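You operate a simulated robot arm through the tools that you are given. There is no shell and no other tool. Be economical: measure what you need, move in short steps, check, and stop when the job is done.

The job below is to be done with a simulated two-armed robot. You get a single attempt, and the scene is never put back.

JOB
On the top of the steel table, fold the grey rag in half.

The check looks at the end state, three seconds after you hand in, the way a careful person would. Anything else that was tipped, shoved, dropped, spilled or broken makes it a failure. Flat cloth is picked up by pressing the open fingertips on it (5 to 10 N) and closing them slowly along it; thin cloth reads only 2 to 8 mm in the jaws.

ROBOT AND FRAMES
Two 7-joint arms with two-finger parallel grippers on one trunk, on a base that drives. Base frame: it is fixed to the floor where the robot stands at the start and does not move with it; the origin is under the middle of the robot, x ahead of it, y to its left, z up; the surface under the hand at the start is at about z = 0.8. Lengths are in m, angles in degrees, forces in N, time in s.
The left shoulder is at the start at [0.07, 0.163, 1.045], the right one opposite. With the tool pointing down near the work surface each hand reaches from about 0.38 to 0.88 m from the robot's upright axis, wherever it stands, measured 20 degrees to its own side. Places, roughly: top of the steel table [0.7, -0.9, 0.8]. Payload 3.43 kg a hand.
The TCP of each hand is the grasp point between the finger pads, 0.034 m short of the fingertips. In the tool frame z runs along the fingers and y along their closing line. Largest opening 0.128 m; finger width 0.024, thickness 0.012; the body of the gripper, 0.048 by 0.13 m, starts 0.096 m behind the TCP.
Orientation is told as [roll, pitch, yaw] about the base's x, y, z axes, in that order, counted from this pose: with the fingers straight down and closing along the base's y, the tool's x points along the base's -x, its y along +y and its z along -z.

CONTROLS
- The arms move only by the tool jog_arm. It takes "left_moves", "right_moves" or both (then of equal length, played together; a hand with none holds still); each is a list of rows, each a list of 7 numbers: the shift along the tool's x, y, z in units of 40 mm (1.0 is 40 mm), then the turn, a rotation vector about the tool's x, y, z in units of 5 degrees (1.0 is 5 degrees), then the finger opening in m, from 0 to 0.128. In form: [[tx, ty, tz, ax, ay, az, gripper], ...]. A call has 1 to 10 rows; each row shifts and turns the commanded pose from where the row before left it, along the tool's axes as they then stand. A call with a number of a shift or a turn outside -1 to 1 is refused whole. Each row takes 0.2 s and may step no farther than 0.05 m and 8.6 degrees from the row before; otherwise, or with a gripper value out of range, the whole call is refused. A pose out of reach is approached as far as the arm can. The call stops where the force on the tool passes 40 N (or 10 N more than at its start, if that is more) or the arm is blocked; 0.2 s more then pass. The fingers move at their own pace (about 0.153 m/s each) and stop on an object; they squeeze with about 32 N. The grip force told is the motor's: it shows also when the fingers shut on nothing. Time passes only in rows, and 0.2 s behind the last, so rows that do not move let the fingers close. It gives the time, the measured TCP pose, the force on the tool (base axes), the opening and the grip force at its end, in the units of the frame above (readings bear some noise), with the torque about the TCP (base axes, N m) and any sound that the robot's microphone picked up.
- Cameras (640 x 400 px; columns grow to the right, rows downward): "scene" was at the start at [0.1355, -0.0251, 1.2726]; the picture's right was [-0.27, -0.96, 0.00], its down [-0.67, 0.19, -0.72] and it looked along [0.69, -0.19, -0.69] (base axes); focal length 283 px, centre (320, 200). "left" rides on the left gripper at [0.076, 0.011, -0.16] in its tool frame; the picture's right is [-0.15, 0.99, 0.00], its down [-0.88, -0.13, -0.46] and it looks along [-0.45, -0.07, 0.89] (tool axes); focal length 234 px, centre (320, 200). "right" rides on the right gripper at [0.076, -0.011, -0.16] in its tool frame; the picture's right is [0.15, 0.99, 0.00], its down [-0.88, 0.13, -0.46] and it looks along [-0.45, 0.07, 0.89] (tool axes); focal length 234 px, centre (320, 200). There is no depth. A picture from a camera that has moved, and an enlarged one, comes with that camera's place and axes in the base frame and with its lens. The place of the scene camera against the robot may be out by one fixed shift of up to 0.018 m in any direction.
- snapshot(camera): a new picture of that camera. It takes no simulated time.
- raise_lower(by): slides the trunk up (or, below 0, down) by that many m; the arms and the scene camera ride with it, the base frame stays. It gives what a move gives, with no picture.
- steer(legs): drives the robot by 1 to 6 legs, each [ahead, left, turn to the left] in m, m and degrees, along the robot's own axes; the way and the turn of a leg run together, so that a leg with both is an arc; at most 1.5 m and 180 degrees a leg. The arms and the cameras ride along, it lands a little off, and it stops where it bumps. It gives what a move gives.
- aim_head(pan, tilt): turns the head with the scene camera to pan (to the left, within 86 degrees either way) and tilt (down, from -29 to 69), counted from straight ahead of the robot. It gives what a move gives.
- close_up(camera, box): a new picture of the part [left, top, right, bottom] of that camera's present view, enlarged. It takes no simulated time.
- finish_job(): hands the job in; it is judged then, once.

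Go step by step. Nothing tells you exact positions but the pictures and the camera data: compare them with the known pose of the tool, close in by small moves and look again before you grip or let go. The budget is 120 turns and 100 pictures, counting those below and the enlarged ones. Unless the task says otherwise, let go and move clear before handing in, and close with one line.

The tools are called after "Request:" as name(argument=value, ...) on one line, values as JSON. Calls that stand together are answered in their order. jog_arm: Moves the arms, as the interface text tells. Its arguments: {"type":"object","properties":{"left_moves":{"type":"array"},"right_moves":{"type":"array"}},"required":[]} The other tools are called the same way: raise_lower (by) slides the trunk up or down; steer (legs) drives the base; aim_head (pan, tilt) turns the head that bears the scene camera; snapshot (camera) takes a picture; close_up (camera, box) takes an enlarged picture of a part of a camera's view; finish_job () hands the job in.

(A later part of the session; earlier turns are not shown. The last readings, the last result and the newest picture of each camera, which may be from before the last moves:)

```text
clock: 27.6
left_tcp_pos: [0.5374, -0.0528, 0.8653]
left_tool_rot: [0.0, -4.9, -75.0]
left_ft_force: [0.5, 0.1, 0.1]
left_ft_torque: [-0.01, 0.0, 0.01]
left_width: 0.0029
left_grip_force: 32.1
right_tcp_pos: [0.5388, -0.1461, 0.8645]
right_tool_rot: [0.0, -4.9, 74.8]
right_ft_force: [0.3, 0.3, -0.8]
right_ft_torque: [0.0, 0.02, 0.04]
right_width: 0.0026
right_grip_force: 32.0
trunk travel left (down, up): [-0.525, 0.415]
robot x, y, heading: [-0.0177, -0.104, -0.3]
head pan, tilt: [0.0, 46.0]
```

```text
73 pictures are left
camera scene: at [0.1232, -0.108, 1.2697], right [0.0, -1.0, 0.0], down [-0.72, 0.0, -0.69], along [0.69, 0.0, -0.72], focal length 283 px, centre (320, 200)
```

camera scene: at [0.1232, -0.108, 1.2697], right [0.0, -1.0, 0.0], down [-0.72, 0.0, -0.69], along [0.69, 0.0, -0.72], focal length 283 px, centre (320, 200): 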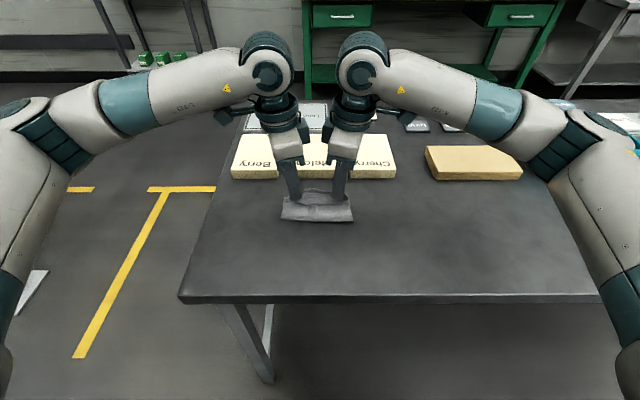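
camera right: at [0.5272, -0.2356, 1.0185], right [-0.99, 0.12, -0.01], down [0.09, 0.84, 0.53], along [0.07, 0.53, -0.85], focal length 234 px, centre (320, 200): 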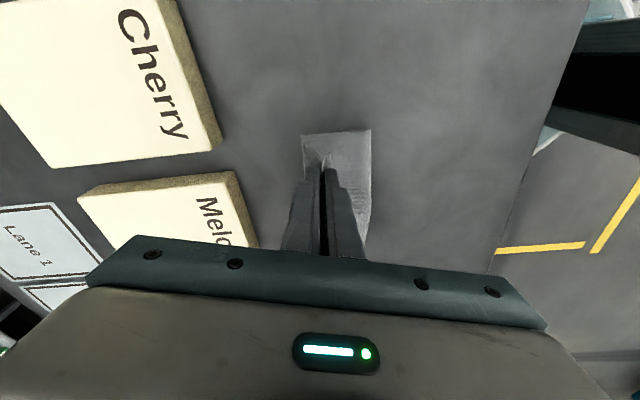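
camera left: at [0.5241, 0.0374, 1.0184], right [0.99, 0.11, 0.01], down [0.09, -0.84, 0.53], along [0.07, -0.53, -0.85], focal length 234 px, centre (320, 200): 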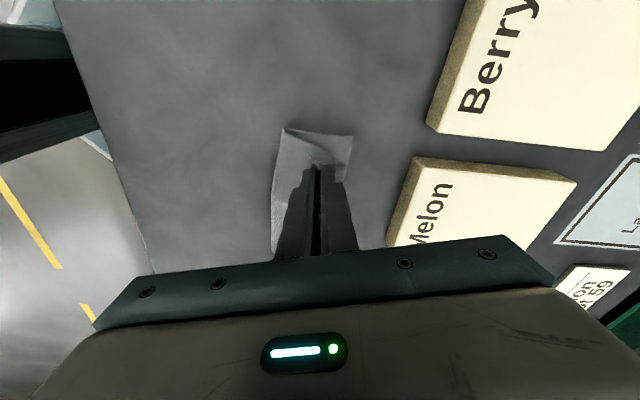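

The far edge stayed put at x≈0.56 and the hem is over its spot. I'll lower with a slight outward spread to match the far corners.

Request:
jog_arm(left_moves=[[0.07, 0, 0.22, 0, 0, 0, 0], [0.07, 0, 0.22, 0, 0, 0, 0], [0.05, 0, 0.18, 0, 0, 0, 0], [0, 0, 0, 0, 0, 0, 0]], right_moves=[[0.07, 0, 0.22, 0, 0, 0, 0], [0.07, 0, 0.22, 0, 0, 0, 0], [0.05, 0, 0.18, 0, 0, 0, 0], [0, 0, 0, 0, 0, 0, 0]])

Request:
close_up(camera="left", box=[220, 100, 420, 260])

Request:
close_up(camera="right", box=[220, 100, 420, 260])

Request:
close_up(camera="scene", box=[240, 140, 400, 240])

```text
clock: 28.6
left_tcp_pos: [0.5351, -0.0496, 0.8474]
left_tool_rot: [0.0, -5.0, -75.0]
left_ft_force: [0.1, -1.5, 0.2]
left_ft_torque: [-0.02, 0.01, 0.01]
left_width: 0.0026
left_grip_force: 31.8
left hand out of reach, approached as far as the arm can: row 3
right_tcp_pos: [0.5378, -0.151, 0.839]
right_tool_rot: [0.0, -5.1, 74.8]
right_ft_force: [-0.1, 0.4, 0.4]
right_ft_torque: [0.02, 0.01, -0.01]
right_width: 0.0028
right_grip_force: 32.3
trunk travel left (down, up): [-0.525, 0.415]
robot x, y, heading: [-0.0122, -0.1042, -0.5]
head pan, tilt: [0.0, 46.0]
```

```text
2.50 times, centred on (320, 180) of left
camera zoom: at [0.5229, 0.0406, 1.0008], right [0.99, 0.12, 0.01], down [0.09, -0.84, 0.53], along [0.07, -0.53, -0.85], focal length 585 px, centre (320, 250)
```

zoom: 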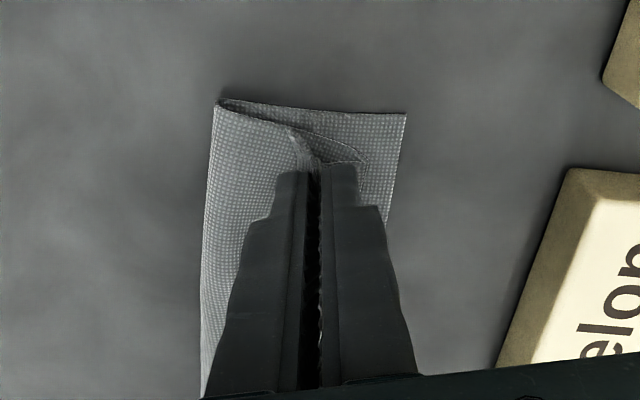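

```text
2.50 times, centred on (320, 180) of right
camera zoom: at [0.5257, -0.2404, 0.9933], right [-0.99, 0.12, -0.01], down [0.09, 0.84, 0.53], along [0.07, 0.53, -0.85], focal length 585 px, centre (320, 250)
```

zoom: 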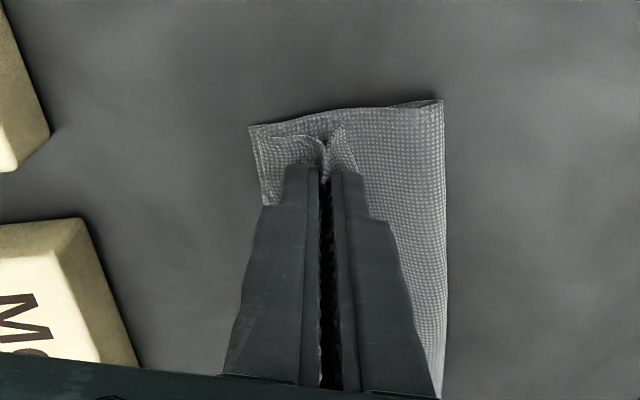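

```text
4.00 times, centred on (320, 190) of scene
camera zoom: at [0.1231, -0.1079, 1.2696], right [0.0, -1.0, 0.0], down [-0.72, 0.0, -0.69], along [0.69, 0.0, -0.72], focal length 1133 px, centre (320, 240)
```

zoom: 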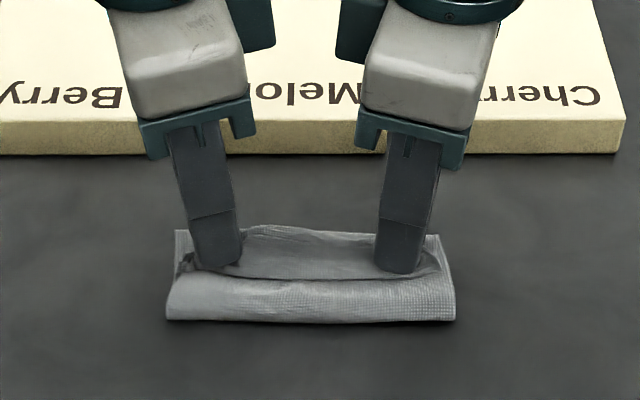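

The fold looks tidy with only the gripped hem still turned up. I'll bring the left hand down the last few millimetres, then open gently and lift straight off.

Request:
jog_arm(left_moves=[[-0.02, -0.02, 0.12, 0, 0, 0, 0], [0, 0, 0.08, 0, 0, 0, 0], [0, 0, 0, 0, 0, 0, 0]])

Request:
jog_arm(left_moves=[[0, 0, 0, 0, 0, 0, 0.004], [0, 0, 0, 0, 0, 0, 0.008], [0, 0, 0, 0, 0, 0, 0.012], [0, 0, 0, 0, 0, 0, 0.018], [0, 0, 0, 0, 0, 0, 0.024], [0, 0, 0, 0, 0, 0, 0.024], [0, 0, -0.3, 0, 0, 0, 0.024], [0, 0, -0.6, 0, 0, 0, 0.024], [0, 0, -0.8, 0, 0, 0, 0.024]], right_moves=[[0, 0, 0, 0, 0, 0, 0.004], [0, 0, 0, 0, 0, 0, 0.008], [0, 0, 0, 0, 0, 0, 0.012], [0, 0, 0, 0, 0, 0, 0.018], [0, 0, 0, 0, 0, 0, 0.024], [0, 0, 0, 0, 0, 0, 0.024], [0, 0, -0.3, 0, 0, 0, 0.024], [0, 0, -0.6, 0, 0, 0, 0.024], [0, 0, -0.8, 0, 0, 0, 0.024]])

Request:
snapshot(camera="left")

Request:
close_up(camera="right", box=[220, 100, 420, 260])

Request:
close_up(camera="scene", box=[240, 140, 400, 240])

```text
clock: 29.4
left_tcp_pos: [0.5345, -0.0502, 0.8399]
left_tool_rot: [-0.1, -5.0, -75.1]
left_ft_force: [0.5, -0.4, 0.4]
left_ft_torque: [0.0, 0.02, -0.03]
left_width: 0.0023
left_grip_force: 32.5
right_tcp_pos: [0.5368, -0.1518, 0.84]
right_tool_rot: [-0.1, -4.9, 74.8]
right_ft_force: [0.6, 0.5, 0.0]
right_ft_torque: [0.03, 0.01, 0.0]
right_width: 0.0028
right_grip_force: 32.0
trunk travel left (down, up): [-0.525, 0.415]
robot x, y, heading: [-0.0128, -0.1049, -0.2]
head pan, tilt: [0.0, 46.0]
```

```text
clock: 31.4
left_tcp_pos: [0.533, -0.0441, 0.9085]
left_tool_rot: [-0.1, -5.0, -75.0]
left_ft_force: [0.2, 0.9, 0.7]
left_ft_torque: [0.02, -0.04, -0.01]
left_width: 0.0238
left_grip_force: 0.0
right_tcp_pos: [0.535, -0.1573, 0.9089]
right_tool_rot: [-0.2, -5.0, 74.8]
right_ft_force: [0.7, 0.3, 0.6]
right_ft_torque: [0.05, -0.01, 0.02]
right_width: 0.0244
right_grip_force: 0.0
trunk travel left (down, up): [-0.525, 0.415]
robot x, y, heading: [-0.0145, -0.1052, -0.2]
head pan, tilt: [0.0, 46.0]
```

```text
69 pictures are left
camera left: at [0.5199, 0.0458, 1.0614], right [0.99, 0.11, 0.01], down [0.09, -0.84, 0.53], along [0.07, -0.53, -0.85], focal length 234 px, centre (320, 200)
```

left: 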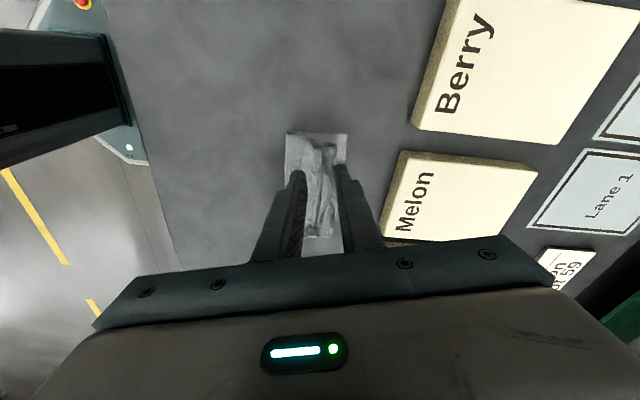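

```text
2.50 times, centred on (320, 180) of right
camera zoom: at [0.5225, -0.2472, 1.0619], right [-0.99, 0.12, -0.01], down [0.09, 0.84, 0.53], along [0.07, 0.53, -0.85], focal length 585 px, centre (320, 250)
```

zoom: 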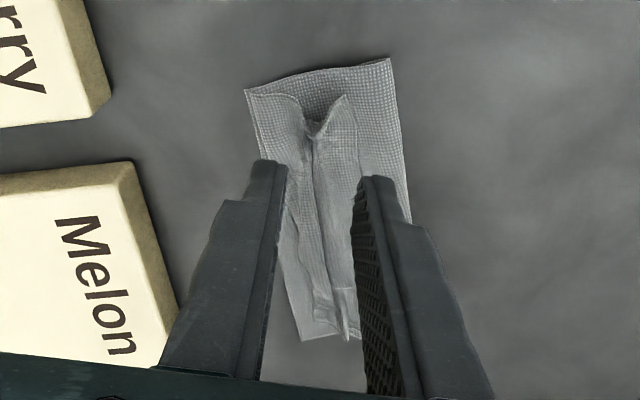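

```text
4.00 times, centred on (320, 190) of scene
camera zoom: at [0.1219, -0.108, 1.2697], right [0.0, -1.0, 0.0], down [-0.72, 0.0, -0.69], along [0.69, 0.0, -0.72], focal length 1133 px, centre (320, 240)
```

zoom: 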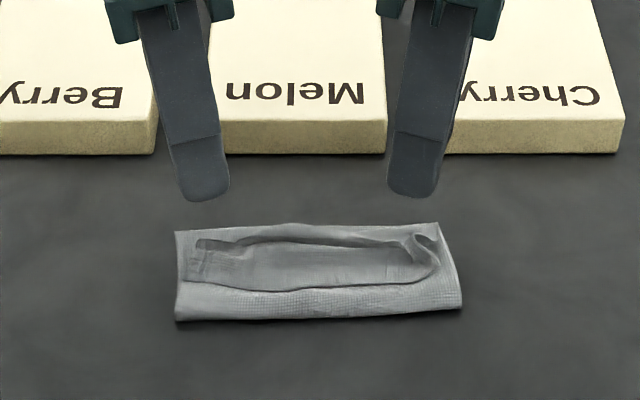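

Released: the rag is folded, but about 3 cm of the top hem is turned back on itself. I need a closer look at that lip before unfolding it, so I'll move the hands outward a little.

Request:
jog_arm(left_moves=[[0.7, 0, 0, 0, 0, 0, 0.024], [0.7, 0, 0, 0, 0, 0, 0.024], [0, 0, 0, 0, 0, 0, 0.024]], right_moves=[[0.7, 0, 0, 0, 0, 0, 0.024], [0.7, 0, 0, 0, 0, 0, 0.024], [0, 0, 0, 0, 0, 0, 0.024]])

Request:
close_up(camera="left", box=[240, 130, 400, 230])

Request:
close_up(camera="right", box=[240, 130, 400, 230])

Request:
close_up(camera="scene", box=[270, 180, 370, 230])

```text
clock: 32.2
left_tcp_pos: [0.5159, 0.0087, 0.903]
left_tool_rot: [0.1, -4.9, -74.8]
left_ft_force: [0.4, -0.3, 0.6]
left_ft_torque: [0.0, -0.01, 0.01]
left_width: 0.024
left_grip_force: 0.0
left hand out of reach, approached as far as the arm can: row 2
right_tcp_pos: [0.5253, -0.194, 0.9037]
right_tool_rot: [0.0, -5.1, 74.7]
right_ft_force: [-0.6, 0.5, -0.1]
right_ft_torque: [0.0, 0.0, 0.0]
right_width: 0.0242
right_grip_force: 0.1
right hand out of reach, approached as far as the arm can: row 2
trunk travel left (down, up): [-0.525, 0.415]
robot x, y, heading: [-0.0117, -0.1062, -0.2]
head pan, tilt: [0.0, 46.0]
```

```text
4.00 times, centred on (320, 180) of left
camera zoom: at [0.5023, 0.0978, 1.057], right [0.99, 0.12, 0.01], down [0.09, -0.84, 0.53], along [0.07, -0.52, -0.85], focal length 937 px, centre (320, 280)
```

zoom: 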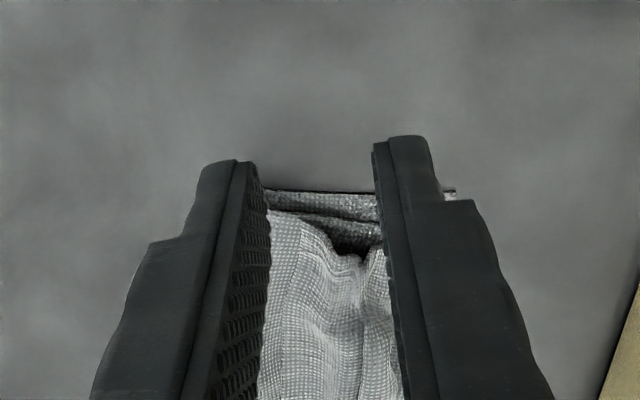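

```text
4.00 times, centred on (320, 180) of right
camera zoom: at [0.5133, -0.2836, 1.0577], right [-0.99, 0.12, -0.01], down [0.1, 0.84, 0.53], along [0.07, 0.53, -0.85], focal length 937 px, centre (320, 280)
```

zoom: 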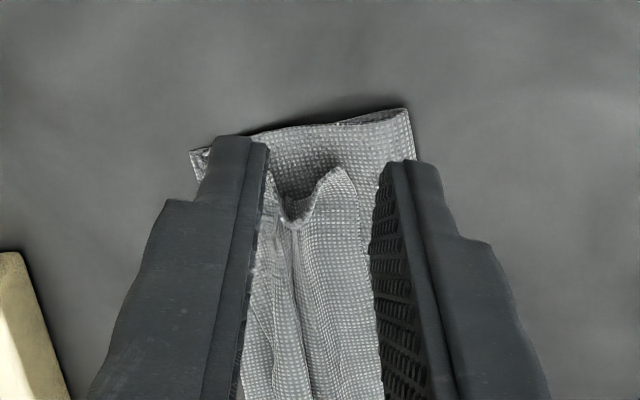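

```text
6.40 times, centred on (320, 205) of scene
camera zoom: at [0.1229, -0.1088, 1.2697], right [0.0, -1.0, 0.0], down [-0.72, 0.0, -0.69], along [0.69, 0.0, -0.72], focal length 1813 px, centre (320, 168)
```

zoom: 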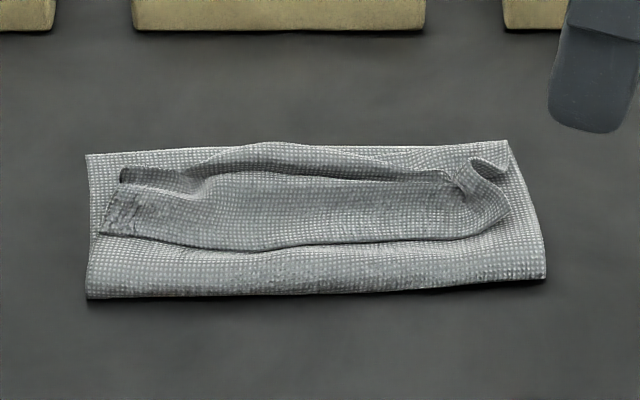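

The turned-back lip means this fold would be untidy. A cleaner method is to unfold the rag by its lip, pinch it on its mid-line at both ends, lift so both halves hang together, then lay it down doubled. First I'll take hold of the lip.

Request:
jog_arm(left_moves=[[-0.77, 0.12, 0.5, 0, 0, 0, 0.022], [-0.77, 0.12, 0.5, 0, 0, 0, 0.022], [0, 0, 0.2, 0, 0, 0, 0.022], [0, 0, 0, 0, 0, 0, 0.022]], right_moves=[[-0.62, -0.04, 0.5, 0, 0, 0, 0.022], [-0.62, -0.04, 0.5, 0, 0, 0, 0.022], [0, 0, 0.2, 0, 0, 0, 0.022], [0, 0, 0, 0, 0, 0, 0.022]])

Request:
close_up(camera="left", box=[220, 100, 420, 260])

Request:
close_up(camera="right", box=[220, 100, 420, 260])

```text
clock: 33.2
left_tcp_pos: [0.5203, 0.0031, 0.8933]
left_tool_rot: [-0.4, -4.7, -74.0]
left_ft_force: [-0.1, 0.4, 0.0]
left_ft_torque: [-0.01, 0.0, 0.02]
left_width: 0.022
left_grip_force: 0.1
left hand out of reach, approached as far as the arm can: row 1, 2, 3
right_tcp_pos: [0.5387, -0.151, 0.8659]
right_tool_rot: [0.0, -5.0, 74.7]
right_ft_force: [0.5, 0.5, -0.7]
right_ft_torque: [-0.02, 0.01, 0.03]
right_width: 0.0219
right_grip_force: 0.1
right hand out of reach, approached as far as the arm can: row 2
trunk travel left (down, up): [-0.525, 0.415]
robot x, y, heading: [-0.0134, -0.1048, -0.3]
head pan, tilt: [0.0, 46.0]
```

```text
2.50 times, centred on (320, 180) of left
camera zoom: at [0.5061, 0.0929, 1.0464], right [0.99, 0.13, 0.0], down [0.11, -0.84, 0.53], along [0.07, -0.52, -0.85], focal length 585 px, centre (320, 250)
```

zoom: 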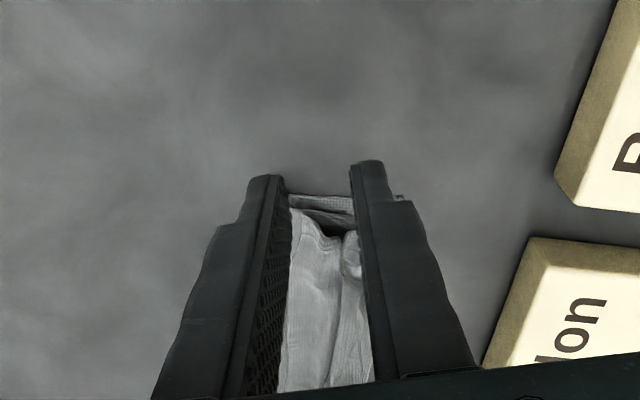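

```text
2.50 times, centred on (320, 180) of right
camera zoom: at [0.527, -0.2405, 1.0195], right [-0.99, 0.12, -0.01], down [0.09, 0.84, 0.53], along [0.07, 0.53, -0.85], focal length 585 px, centre (320, 250)
```

zoom: 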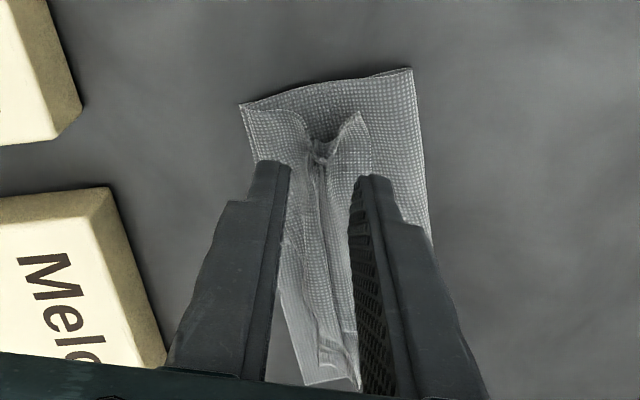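

The left arm is at the edge of its reach, so I'll pull both hands back a bit and drive the base forward to suit.

Request:
jog_arm(left_moves=[[0.13, -0.5, -0.3, 0, 0, 0, 0.022], [0.13, -0.5, 0, 0, 0, 0, 0.022], [0.06, -0.25, 0, 0, 0, 0, 0.022], [0, 0, 0, 0, 0, 0, 0.022]], right_moves=[[0.13, 0.5, -0.9, 0, 0, 0, 0.022], [0.13, 0.5, 0, 0, 0, 0, 0.022], [0.06, 0.25, 0, 0, 0, 0, 0.022], [0, 0, 0, 0, 0, 0, 0.022]])

Request:
steer(legs=[[0.05, 0, 0]])

```text
clock: 34.2
left_tcp_pos: [0.4675, 0.005, 0.9038]
left_tool_rot: [0.1, -4.9, -75.1]
left_ft_force: [0.3, -0.1, -0.6]
left_ft_torque: [-0.05, 0.01, -0.03]
left_width: 0.0224
left_grip_force: 0.1
right_tcp_pos: [0.4887, -0.1537, 0.9019]
right_tool_rot: [0.0, -5.1, 74.9]
right_ft_force: [-0.3, 0.6, 0.3]
right_ft_torque: [-0.03, 0.02, 0.01]
right_width: 0.0218
right_grip_force: 0.0
trunk travel left (down, up): [-0.525, 0.415]
robot x, y, heading: [-0.0146, -0.1021, -0.2]
head pan, tilt: [0.0, 46.0]
```

```text
clock: 35.1
left_tcp_pos: [0.5171, 0.0037, 0.903]
left_tool_rot: [-0.2, -4.9, -75.0]
left_ft_force: [0.3, -0.5, 0.1]
left_ft_torque: [0.0, 0.03, 0.01]
left_width: 0.0222
left_grip_force: 0.0
right_tcp_pos: [0.5389, -0.1541, 0.9015]
right_tool_rot: [0.0, -4.9, 74.8]
right_ft_force: [-0.6, -0.6, -0.5]
right_ft_torque: [-0.03, 0.03, 0.01]
right_width: 0.022
right_grip_force: 0.0
trunk travel left (down, up): [-0.525, 0.415]
robot x, y, heading: [0.036, -0.1014, -0.4]
head pan, tilt: [0.0, 46.0]
```

Request:
jog_arm(left_moves=[[-0.5, 0.06, 0.2, 0, 0, 0, 0.022], [-0.5, 0.06, 0.4, 0, 0, 0, 0.022], [-0.48, 0.06, 0.48, 0, 0, 0, 0.022], [0, 0, 0, 0, 0, 0, 0.022]], right_moves=[[-0.06, 0.02, 0.31, 0, 0, 0, 0.022], [-0.06, 0.02, 0.31, 0, 0, 0, 0.022], [-0.07, 0.01, 0.31, 0, 0, 0, 0.022], [0, 0, 0, 0, 0, 0, 0.022]])

Request:
close_up(camera="left", box=[220, 100, 420, 260])

Request:
close_up(camera="right", box=[220, 100, 420, 260])

```text
clock: 36.1
left_tcp_pos: [0.5404, -0.0535, 0.8655]
left_tool_rot: [0.1, -5.1, -75.1]
left_ft_force: [0.7, 0.5, 0.5]
left_ft_torque: [0.01, -0.03, 0.03]
left_width: 0.0221
left_grip_force: 0.0
right_tcp_pos: [0.5378, -0.1432, 0.865]
right_tool_rot: [0.0, -4.9, 74.8]
right_ft_force: [0.3, -0.2, -0.3]
right_ft_torque: [0.01, 0.0, 0.0]
right_width: 0.0221
right_grip_force: 0.0
trunk travel left (down, up): [-0.525, 0.415]
robot x, y, heading: [0.0355, -0.1034, -0.3]
head pan, tilt: [0.0, 46.0]
```

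```text
2.50 times, centred on (320, 180) of left
camera zoom: at [0.5274, 0.0362, 1.0183], right [0.99, 0.11, 0.01], down [0.09, -0.84, 0.53], along [0.07, -0.53, -0.85], focal length 585 px, centre (320, 250)
```

zoom: 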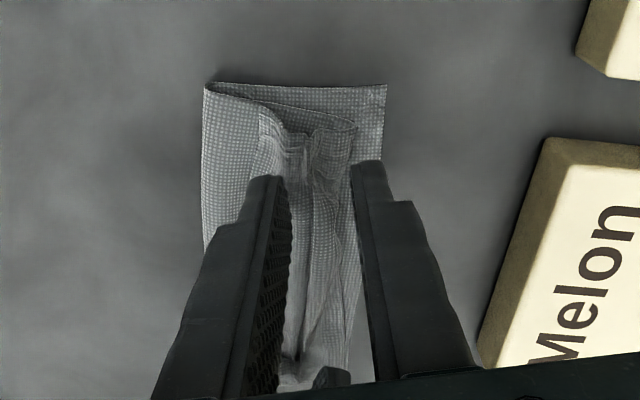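

```text
2.50 times, centred on (320, 180) of right
camera zoom: at [0.5257, -0.2317, 1.0188], right [-0.99, 0.12, -0.01], down [0.09, 0.84, 0.53], along [0.07, 0.53, -0.85], focal length 585 px, centre (320, 250)
```

zoom: 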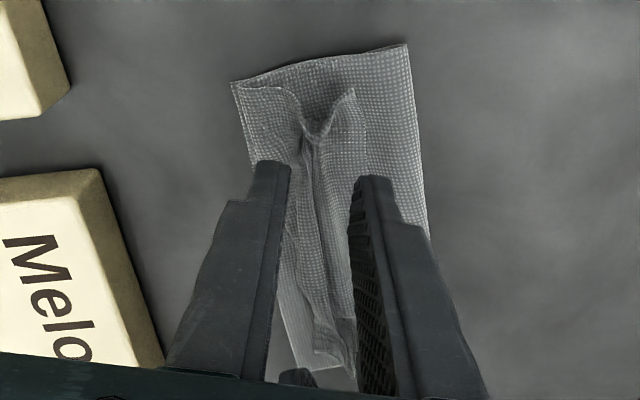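

Both jaws straddle the lip well. Lowering until light contact and then closing slowly.

Request:
jog_arm(left_moves=[[0, 0, 0.25, 0, 0, 0, 0.022], [0, 0, 0.25, 0, 0, 0, 0.022], [0, 0, 0.1, 0, 0, 0, 0.022], [0, 0, 0, 0, 0, 0, 0.022]], right_moves=[[0, 0, 0.25, 0, 0, 0, 0.022], [0, 0, 0.25, 0, 0, 0, 0.022], [0, 0, 0.1, 0, 0, 0, 0.022], [0, 0, 0, 0, 0, 0, 0.022]])

Request:
jog_arm(left_moves=[[0, 0, 0, 0, 0, 0, 0.018], [0, 0, 0, 0, 0, 0, 0.014], [0, 0, 0, 0, 0, 0, 0.01], [0, 0, 0, 0, 0, 0, 0.006], [0, 0, 0, 0, 0, 0, 0.002], [0, 0, 0, 0, 0, 0, 0], [0, 0, 0, 0, 0, 0, 0]], right_moves=[[0, 0, 0, 0, 0, 0, 0.018], [0, 0, 0, 0, 0, 0, 0.014], [0, 0, 0, 0, 0, 0, 0.01], [0, 0, 0, 0, 0, 0, 0.006], [0, 0, 0, 0, 0, 0, 0.002], [0, 0, 0, 0, 0, 0, 0], [0, 0, 0, 0, 0, 0, 0]])

Request:
close_up(camera="left", box=[220, 100, 420, 260])

Request:
close_up(camera="right", box=[220, 100, 420, 260])

```text
clock: 37.1
left_tcp_pos: [0.5415, -0.0576, 0.8424]
left_tool_rot: [-0.1, -5.0, -75.1]
left_ft_force: [0.2, 0.8, 0.2]
left_ft_torque: [0.02, 0.02, 0.02]
left_width: 0.0221
left_grip_force: 0.1
right_tcp_pos: [0.5387, -0.1401, 0.8415]
right_tool_rot: [-0.1, -5.0, 74.8]
right_ft_force: [0.6, 0.2, -0.2]
right_ft_torque: [0.0, 0.03, 0.03]
right_width: 0.0222
right_grip_force: 0.0
trunk travel left (down, up): [-0.525, 0.415]
robot x, y, heading: [0.0401, -0.1084, -0.4]
head pan, tilt: [0.0, 46.0]
```

```text
clock: 38.7
left_tcp_pos: [0.5405, -0.0578, 0.8425]
left_tool_rot: [0.1, -4.9, -75.1]
left_ft_force: [-0.4, -0.5, 0.8]
left_ft_torque: [-0.03, -0.03, -0.02]
left_width: 0.0025
left_grip_force: 31.9
right_tcp_pos: [0.5393, -0.1418, 0.8393]
right_tool_rot: [0.0, -5.0, 74.8]
right_ft_force: [-0.1, 0.2, -0.2]
right_ft_torque: [0.03, 0.03, 0.01]
right_width: 0.0024
right_grip_force: 31.8
trunk travel left (down, up): [-0.525, 0.415]
robot x, y, heading: [0.037, -0.1078, -0.6]
head pan, tilt: [0.0, 46.0]
```

```text
2.50 times, centred on (320, 180) of left
camera zoom: at [0.528, 0.032, 0.9949], right [0.99, 0.11, 0.01], down [0.09, -0.84, 0.53], along [0.07, -0.53, -0.85], focal length 585 px, centre (320, 250)
```

zoom: 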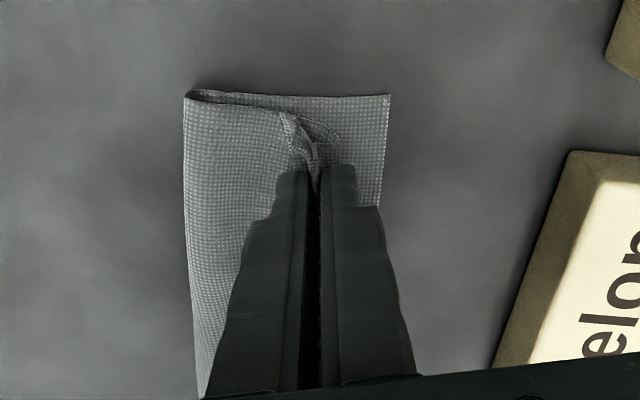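

```text
2.50 times, centred on (320, 180) of right
camera zoom: at [0.5264, -0.23, 0.9941], right [-0.99, 0.12, -0.01], down [0.09, 0.84, 0.53], along [0.07, 0.53, -0.85], focal length 585 px, centre (320, 250)
```

zoom: 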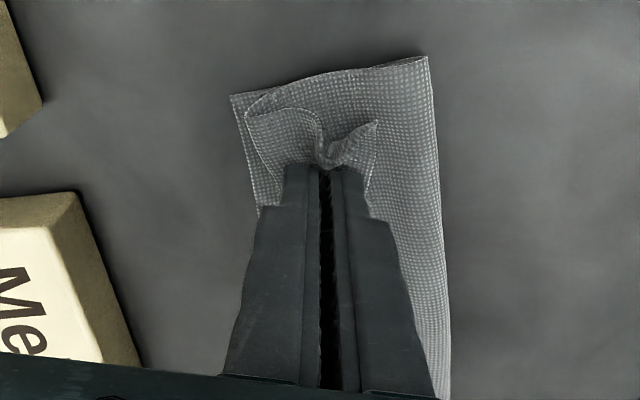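

The lip is gripped on both sides. Lifting and driving back to lay the flap flat again.

Request:
jog_arm(left_moves=[[0, 0, -0.5, 0, 0, 0, 0], [0, 0, -0.6, 0, 0, 0, 0], [0, 0, -0.6, 0, 0, 0, 0]], right_moves=[[0, 0, -0.5, 0, 0, 0, 0], [0, 0, -0.6, 0, 0, 0, 0], [0, 0, -0.6, 0, 0, 0, 0]])

Request:
steer(legs=[[-0.09, 0, 0]])

Request:
snapshot(camera="left")

Request:
close_up(camera="scene", box=[240, 140, 400, 240])

```text
clock: 39.5
left_tcp_pos: [0.5389, -0.054, 0.9095]
left_tool_rot: [0.0, -5.1, -75.3]
left_ft_force: [-0.9, -20.6, -0.2]
left_ft_torque: [-0.63, 0.02, -0.06]
left_width: 0.003
left_grip_force: 32.7
right_tcp_pos: [0.5362, -0.1457, 0.909]
right_tool_rot: [-0.1, -5.2, 74.9]
right_ft_force: [-0.5, 20.7, 1.1]
right_ft_torque: [0.69, -0.02, 0.08]
right_width: 0.0027
right_grip_force: 31.7
trunk travel left (down, up): [-0.525, 0.415]
robot x, y, heading: [0.0373, -0.1057, -0.2]
head pan, tilt: [0.0, 46.0]
```

```text
clock: 40.6
left_tcp_pos: [0.4493, -0.0524, 0.9108]
left_tool_rot: [0.0, -5.2, -75.2]
left_ft_force: [-0.8, -23.1, -1.1]
left_ft_torque: [-0.69, -0.01, -0.1]
left_width: 0.0026
left_grip_force: 32.1
right_tcp_pos: [0.449, -0.1458, 0.9083]
right_tool_rot: [0.0, -5.1, 74.7]
right_ft_force: [0.7, 22.6, 2.0]
right_ft_torque: [0.76, -0.11, 0.12]
right_width: 0.0025
right_grip_force: 31.8
trunk travel left (down, up): [-0.525, 0.415]
robot x, y, heading: [-0.0504, -0.1026, -0.2]
head pan, tilt: [0.0, 46.0]
```

```text
57 pictures are left
camera left: at [0.4376, 0.038, 1.0623], right [0.99, 0.11, 0.01], down [0.09, -0.84, 0.53], along [0.07, -0.53, -0.85], focal length 234 px, centre (320, 200)
```

left: 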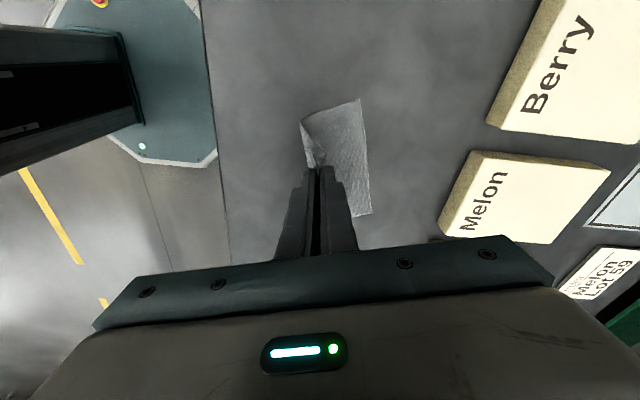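

```text
4.00 times, centred on (320, 190) of scene
camera zoom: at [0.0834, -0.1079, 1.2698], right [-0.01, -1.0, 0.0], down [-0.72, 0.0, -0.7], along [0.7, 0.0, -0.72], focal length 1133 px, centre (320, 240)
```

zoom: 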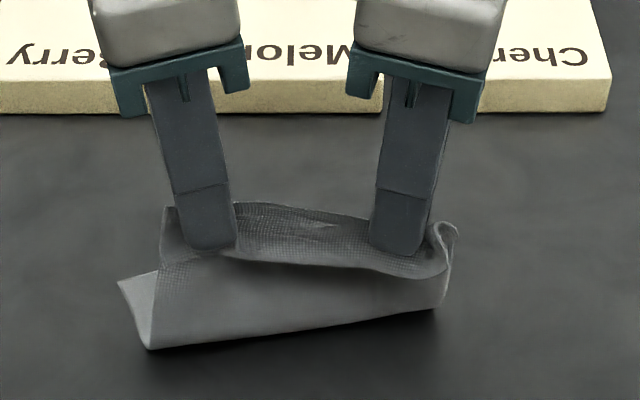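

The rag was dragged along and turned a little, and the hands are stretching it sideways. I'll ease the stretch and raise the trunk so the whole rag hangs free, then lay it out flat again.

Request:
jog_arm(left_moves=[[-0.06, 0, 0, 0, 0, 0, 0], [-0.04, 0, 0, 0, 0, 0, 0]], right_moves=[[-0.06, 0, 0, 0, 0, 0, 0], [-0.04, 0, 0, 0, 0, 0, 0]])

Request:
raise_lower(by=0.16)

Request:
snapshot(camera="scene")

Request:
snapshot(camera="left")

Request:
snapshot(camera="right")

```text
clock: 41.2
left_tcp_pos: [0.4522, -0.0569, 0.9114]
left_tool_rot: [0.1, -5.0, -75.2]
left_ft_force: [-0.1, 0.2, -0.4]
left_ft_torque: [-0.02, 0.0, 0.0]
left_width: 0.0022
left_grip_force: 31.7
right_tcp_pos: [0.4497, -0.1419, 0.9097]
right_tool_rot: [0.0, -5.1, 74.6]
right_ft_force: [-0.3, 0.3, -0.5]
right_ft_torque: [-0.01, 0.02, 0.04]
right_width: 0.0026
right_grip_force: 32.1
trunk travel left (down, up): [-0.525, 0.415]
robot x, y, heading: [-0.0522, -0.1054, -0.4]
head pan, tilt: [0.0, 46.0]
```

```text
clock: 43.0
left_tcp_pos: [0.453, -0.0565, 1.0707]
left_tool_rot: [-0.1, -5.1, -75.2]
left_ft_force: [-0.2, -0.7, 0.4]
left_ft_torque: [-0.01, 0.01, -0.02]
left_width: 0.0027
left_grip_force: 31.6
right_tcp_pos: [0.45, -0.1415, 1.0685]
right_tool_rot: [0.2, -5.1, 74.7]
right_ft_force: [1.1, 0.1, 0.6]
right_ft_torque: [-0.02, 0.0, -0.01]
right_width: 0.0024
right_grip_force: 32.0
trunk travel left (down, up): [-0.685, 0.255]
robot x, y, heading: [-0.0537, -0.1041, -0.5]
head pan, tilt: [0.0, 46.0]
```

```text
55 pictures are left
camera scene: at [0.0848, -0.1079, 1.4296], right [-0.01, -1.0, 0.0], down [-0.72, 0.0, -0.69], along [0.69, 0.0, -0.72], focal length 283 px, centre (320, 200)
```

scene: 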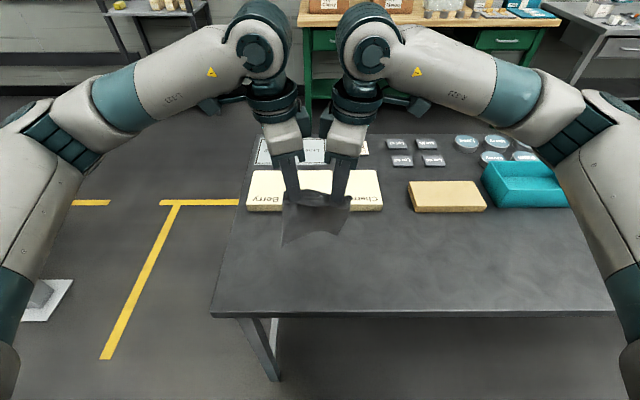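

```text
54 pictures are left
camera left: at [0.4396, 0.0337, 1.2226], right [0.99, 0.11, 0.01], down [0.09, -0.84, 0.53], along [0.07, -0.53, -0.85], focal length 234 px, centre (320, 200)
```

left: 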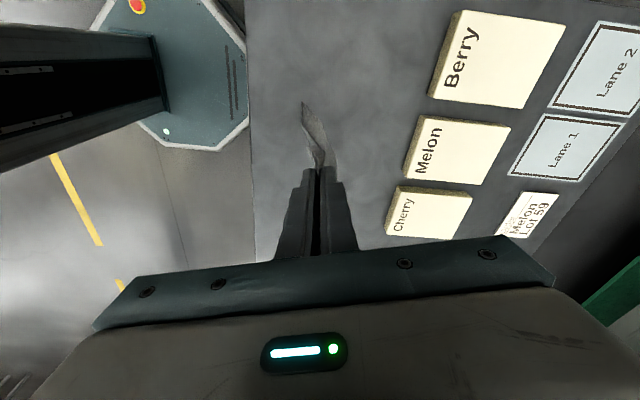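

```text
53 pictures are left
camera right: at [0.4381, -0.2316, 1.2215], right [-0.99, 0.12, -0.01], down [0.1, 0.84, 0.53], along [0.07, 0.53, -0.85], focal length 234 px, centre (320, 200)
```

right: 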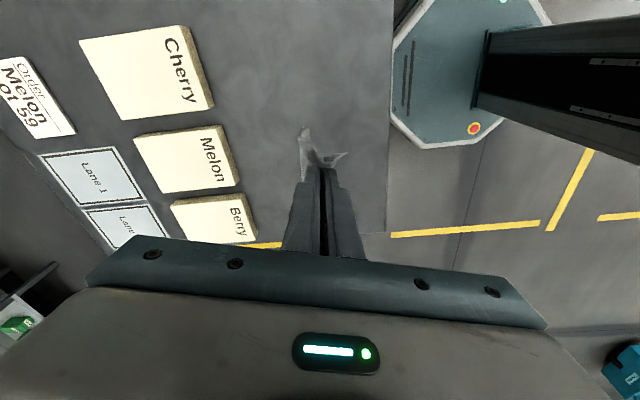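

The rag now hangs free from the jaws. I'll drive forward and lower until its bottom hem is near the table at x≈0.55.

Request:
steer(legs=[[0.105, 0, 0]])

Request:
raise_lower(by=-0.06)

Request:
snapshot(camera="left")

Request:
close_up(camera="scene", box=[220, 140, 420, 265])

```text
clock: 44.2
left_tcp_pos: [0.5585, -0.0592, 1.071]
left_tool_rot: [0.0, -5.2, -75.4]
left_ft_force: [-0.2, 0.2, 0.0]
left_ft_torque: [0.03, 0.01, -0.01]
left_width: 0.0025
left_grip_force: 31.5
right_tcp_pos: [0.5562, -0.1437, 1.0695]
right_tool_rot: [0.0, -5.0, 74.7]
right_ft_force: [0.5, -1.0, 0.3]
right_ft_torque: [0.0, 0.03, -0.02]
right_width: 0.0025
right_grip_force: 31.9
trunk travel left (down, up): [-0.685, 0.255]
robot x, y, heading: [0.0526, -0.1062, -0.4]
head pan, tilt: [0.0, 46.0]
```

```text
clock: 45.2
left_tcp_pos: [0.5574, -0.06, 1.0113]
left_tool_rot: [0.1, -5.1, -75.4]
left_ft_force: [0.3, -0.2, 0.5]
left_ft_torque: [-0.02, -0.03, 0.01]
left_width: 0.0024
left_grip_force: 32.5
right_tcp_pos: [0.5552, -0.1443, 1.0079]
right_tool_rot: [0.0, -5.2, 74.7]
right_ft_force: [0.8, -0.5, 0.5]
right_ft_torque: [0.02, 0.02, -0.03]
right_width: 0.0025
right_grip_force: 32.0
trunk travel left (down, up): [-0.625, 0.315]
robot x, y, heading: [0.0554, -0.1067, -0.6]
head pan, tilt: [0.0, 46.0]
```

```text
52 pictures are left
camera left: at [0.5449, 0.0316, 1.1631], right [0.99, 0.11, 0.01], down [0.08, -0.84, 0.53], along [0.07, -0.53, -0.85], focal length 234 px, centre (320, 200)
```

left: 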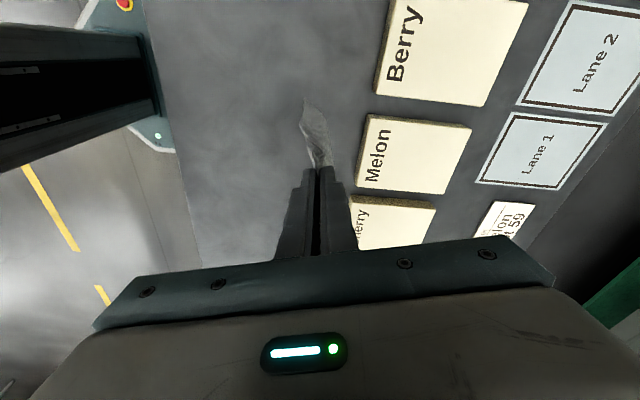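

```text
3.20 times, centred on (320, 202) of scene
camera zoom: at [0.1896, -0.109, 1.3698], right [-0.01, -1.0, 0.0], down [-0.72, 0.01, -0.69], along [0.69, -0.01, -0.72], focal length 907 px, centre (320, 192)
```

zoom: 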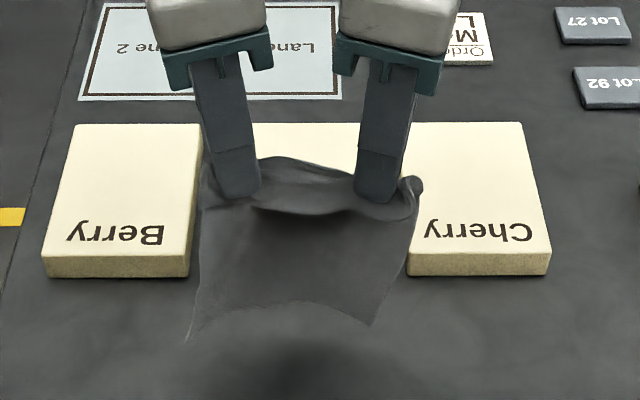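

The bottom hem hangs about 3–4 cm over the table and clear of the blocks. Lowering to touch and then drawing the hands back as they go down.

Request:
raise_lower(by=-0.035)

Request:
jog_arm(left_moves=[[0.12, -0.31, 0.39, 0, 0, 0, 0], [0.12, -0.31, 0.39, 0, 0, 0, 0], [0.12, -0.31, 0.39, 0, 0, 0, 0], [0.12, -0.31, 0.39, 0, 0, 0, 0]], right_moves=[[0.12, 0.31, 0.39, 0, 0, 0, 0], [0.12, 0.31, 0.39, 0, 0, 0, 0], [0.12, 0.31, 0.39, 0, 0, 0, 0], [0.12, 0.31, 0.39, 0, 0, 0, 0]])

Request:
snapshot(camera="left")

Request:
close_up(camera="scene", box=[220, 140, 420, 265])

```text
clock: 46.0
left_tcp_pos: [0.5581, -0.0585, 0.9752]
left_tool_rot: [0.0, -5.2, -75.3]
left_ft_force: [-0.4, 0.0, -0.9]
left_ft_torque: [0.01, -0.04, -0.02]
left_width: 0.0024
left_grip_force: 32.1
right_tcp_pos: [0.5555, -0.1451, 0.9741]
right_tool_rot: [0.0, -5.2, 74.7]
right_ft_force: [-0.2, 0.1, 1.7]
right_ft_torque: [0.0, 0.03, 0.01]
right_width: 0.0025
right_grip_force: 32.0
trunk travel left (down, up): [-0.59, 0.35]
robot x, y, heading: [0.0523, -0.1025, -0.7]
head pan, tilt: [0.0, 46.0]
```

```text
clock: 47.0
left_tcp_pos: [0.5058, -0.0582, 0.9125]
left_tool_rot: [0.1, -5.2, -75.4]
left_ft_force: [0.3, -0.3, 0.8]
left_ft_torque: [-0.01, 0.01, 0.02]
left_width: 0.0023
left_grip_force: 32.3
right_tcp_pos: [0.5034, -0.1449, 0.9104]
right_tool_rot: [0.0, -5.2, 74.6]
right_ft_force: [-0.4, -0.7, 0.6]
right_ft_torque: [-0.02, 0.02, 0.02]
right_width: 0.0026
right_grip_force: 31.9
trunk travel left (down, up): [-0.59, 0.35]
robot x, y, heading: [0.0556, -0.1038, -0.4]
head pan, tilt: [0.0, 46.0]
```

```text
50 pictures are left
camera left: at [0.493, 0.032, 1.0645], right [0.99, 0.11, 0.01], down [0.09, -0.84, 0.53], along [0.07, -0.53, -0.85], focal length 234 px, centre (320, 200)
```

left: 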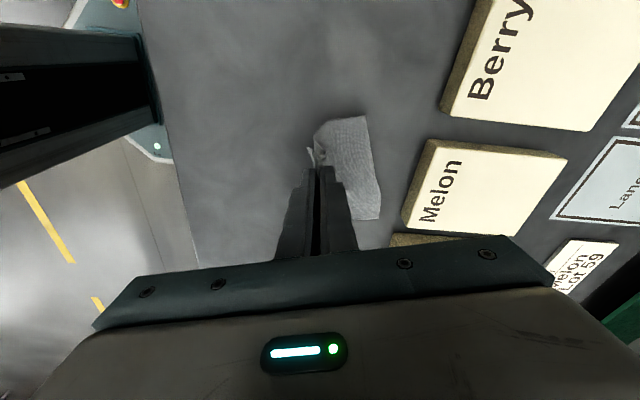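

```text
3.20 times, centred on (320, 202) of scene
camera zoom: at [0.1899, -0.109, 1.3347], right [-0.01, -1.0, 0.0], down [-0.72, 0.01, -0.69], along [0.69, -0.01, -0.72], focal length 907 px, centre (320, 192)
```

zoom: 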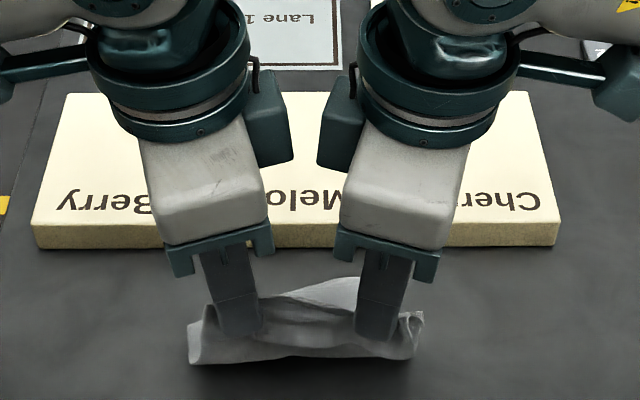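

The rag is laying out toward the blocks as wanted. Continuing down and back.

Request:
jog_arm(left_moves=[[0.12, -0.36, 0.24, 0, 0, 0, 0], [0.12, -0.36, 0.24, 0, 0, 0, 0], [0.12, -0.36, 0.24, 0, 0, 0, 0], [0.12, -0.36, 0.24, 0, 0, 0, 0], [0.12, -0.36, 0.24, 0, 0, 0, 0], [0.12, -0.36, 0.24, 0, 0, 0, 0]], right_moves=[[0.12, 0.36, 0.24, 0, 0, 0, 0], [0.12, 0.36, 0.24, 0, 0, 0, 0], [0.12, 0.36, 0.24, 0, 0, 0, 0], [0.12, 0.36, 0.24, 0, 0, 0, 0], [0.12, 0.36, 0.24, 0, 0, 0, 0], [0.12, 0.36, 0.24, 0, 0, 0, 0]])

Request:
snapshot(camera="left")

Request:
snapshot(camera="right")

```text
clock: 48.4
left_tcp_pos: [0.4156, -0.0559, 0.852]
left_tool_rot: [0.0, -5.2, -75.5]
left_ft_force: [0.7, -1.9, -0.7]
left_ft_torque: [-0.06, 0.02, -0.01]
left_width: 0.0025
left_grip_force: 32.0
right_tcp_pos: [0.4139, -0.1447, 0.8507]
right_tool_rot: [0.0, -5.3, 74.5]
right_ft_force: [0.0, 2.3, 0.2]
right_ft_torque: [0.07, -0.01, 0.0]
right_width: 0.0023
right_grip_force: 31.7
trunk travel left (down, up): [-0.59, 0.35]
robot x, y, heading: [0.0556, -0.1063, -0.6]
head pan, tilt: [0.0, 46.0]
```

```text
48 pictures are left
camera left: at [0.4037, 0.0338, 1.0042], right [0.99, 0.11, 0.01], down [0.09, -0.84, 0.53], along [0.07, -0.53, -0.85], focal length 234 px, centre (320, 200)
```

left: 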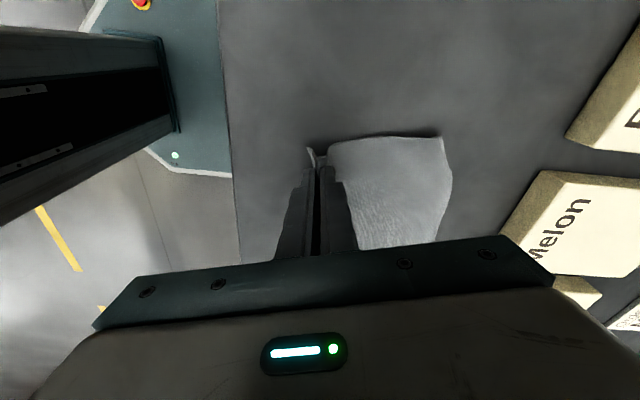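

```text
47 pictures are left
camera right: at [0.4018, -0.2349, 1.0023], right [-0.99, 0.12, -0.01], down [0.1, 0.84, 0.53], along [0.08, 0.53, -0.85], focal length 234 px, centre (320, 200)
```

right: 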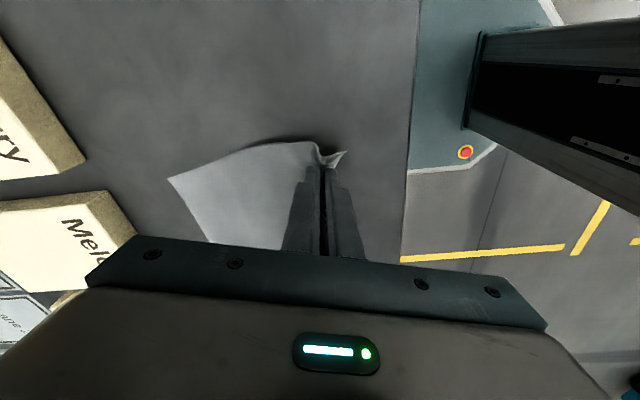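

The rag is laid out almost flat. I'll go down to the table, open while pressing to spread the hem, and lift off.

Request:
jog_arm(left_moves=[[0.06, -0.2, 0.15, 0, 0, 0, 0], [0.06, -0.2, 0.15, 0, 0, 0, 0], [0, 0, 0.07, 0, 0, 0, 0], [0, 0, 0, 0, 0, 0, 0.012], [0, 0, 0, 0, 0, 0, 0.024], [0, 0, 0, 0, 0, 0, 0.036], [0, 0, 0, 0, 0, 0, 0.04], [0, 0, -0.5, 0, 0, 0, 0.04], [0, 0, -0.8, 0, 0, 0, 0.04], [0, 0, -0.9, 0, 0, 0, 0.04]], right_moves=[[0.06, 0.2, 0.15, 0, 0, 0, 0], [0.06, 0.2, 0.15, 0, 0, 0, 0], [0, 0, 0.07, 0, 0, 0, 0], [0, 0, 0, 0, 0, 0, 0.012], [0, 0, 0, 0, 0, 0, 0.024], [0, 0, 0, 0, 0, 0, 0.036], [0, 0, 0, 0, 0, 0, 0.04], [0, 0, -0.5, 0, 0, 0, 0.04], [0, 0, -0.8, 0, 0, 0, 0.04], [0, 0, -0.9, 0, 0, 0, 0.04]])

Request:
snapshot(camera="left")

Request:
snapshot(camera="right")

```text
clock: 50.6
left_tcp_pos: [0.3981, -0.0494, 0.9255]
left_tool_rot: [-0.1, -4.9, -75.5]
left_ft_force: [0.1, 0.2, 0.4]
left_ft_torque: [-0.01, 0.02, 0.0]
left_width: 0.0398
left_grip_force: 0.2
right_tcp_pos: [0.3934, -0.152, 0.9237]
right_tool_rot: [0.1, -5.1, 74.6]
right_ft_force: [-0.9, -0.2, 0.1]
right_ft_torque: [0.03, -0.01, -0.02]
right_width: 0.0398
right_grip_force: 0.1
trunk travel left (down, up): [-0.59, 0.35]
robot x, y, heading: [0.0549, -0.1033, -0.5]
head pan, tilt: [0.0, 46.0]
```

```text
46 pictures are left
camera left: at [0.3855, 0.0401, 1.0768], right [0.99, 0.11, 0.01], down [0.09, -0.84, 0.53], along [0.07, -0.53, -0.85], focal length 234 px, centre (320, 200)
```

left: 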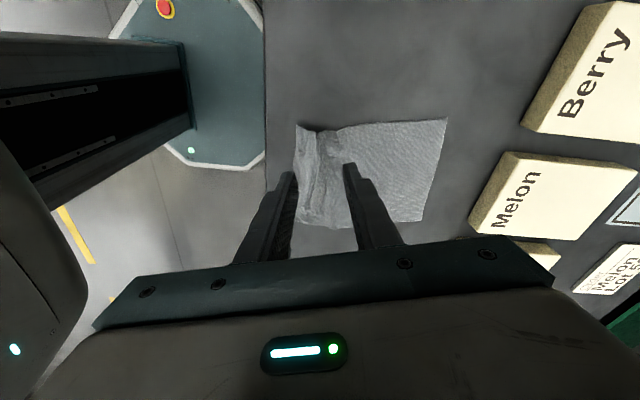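

```text
45 pictures are left
camera right: at [0.382, -0.2413, 1.077], right [-0.99, 0.12, -0.01], down [0.1, 0.84, 0.53], along [0.07, 0.53, -0.85], focal length 234 px, centre (320, 200)
```

right: 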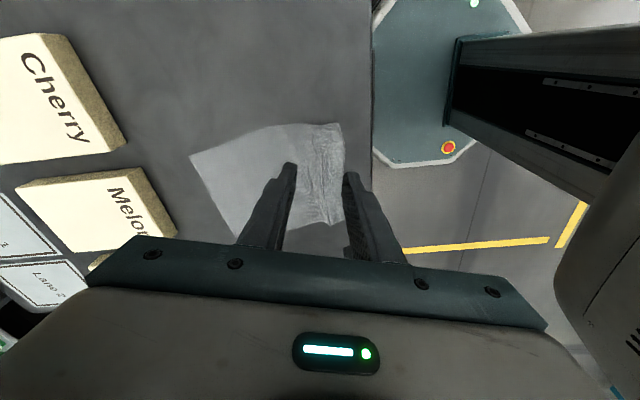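

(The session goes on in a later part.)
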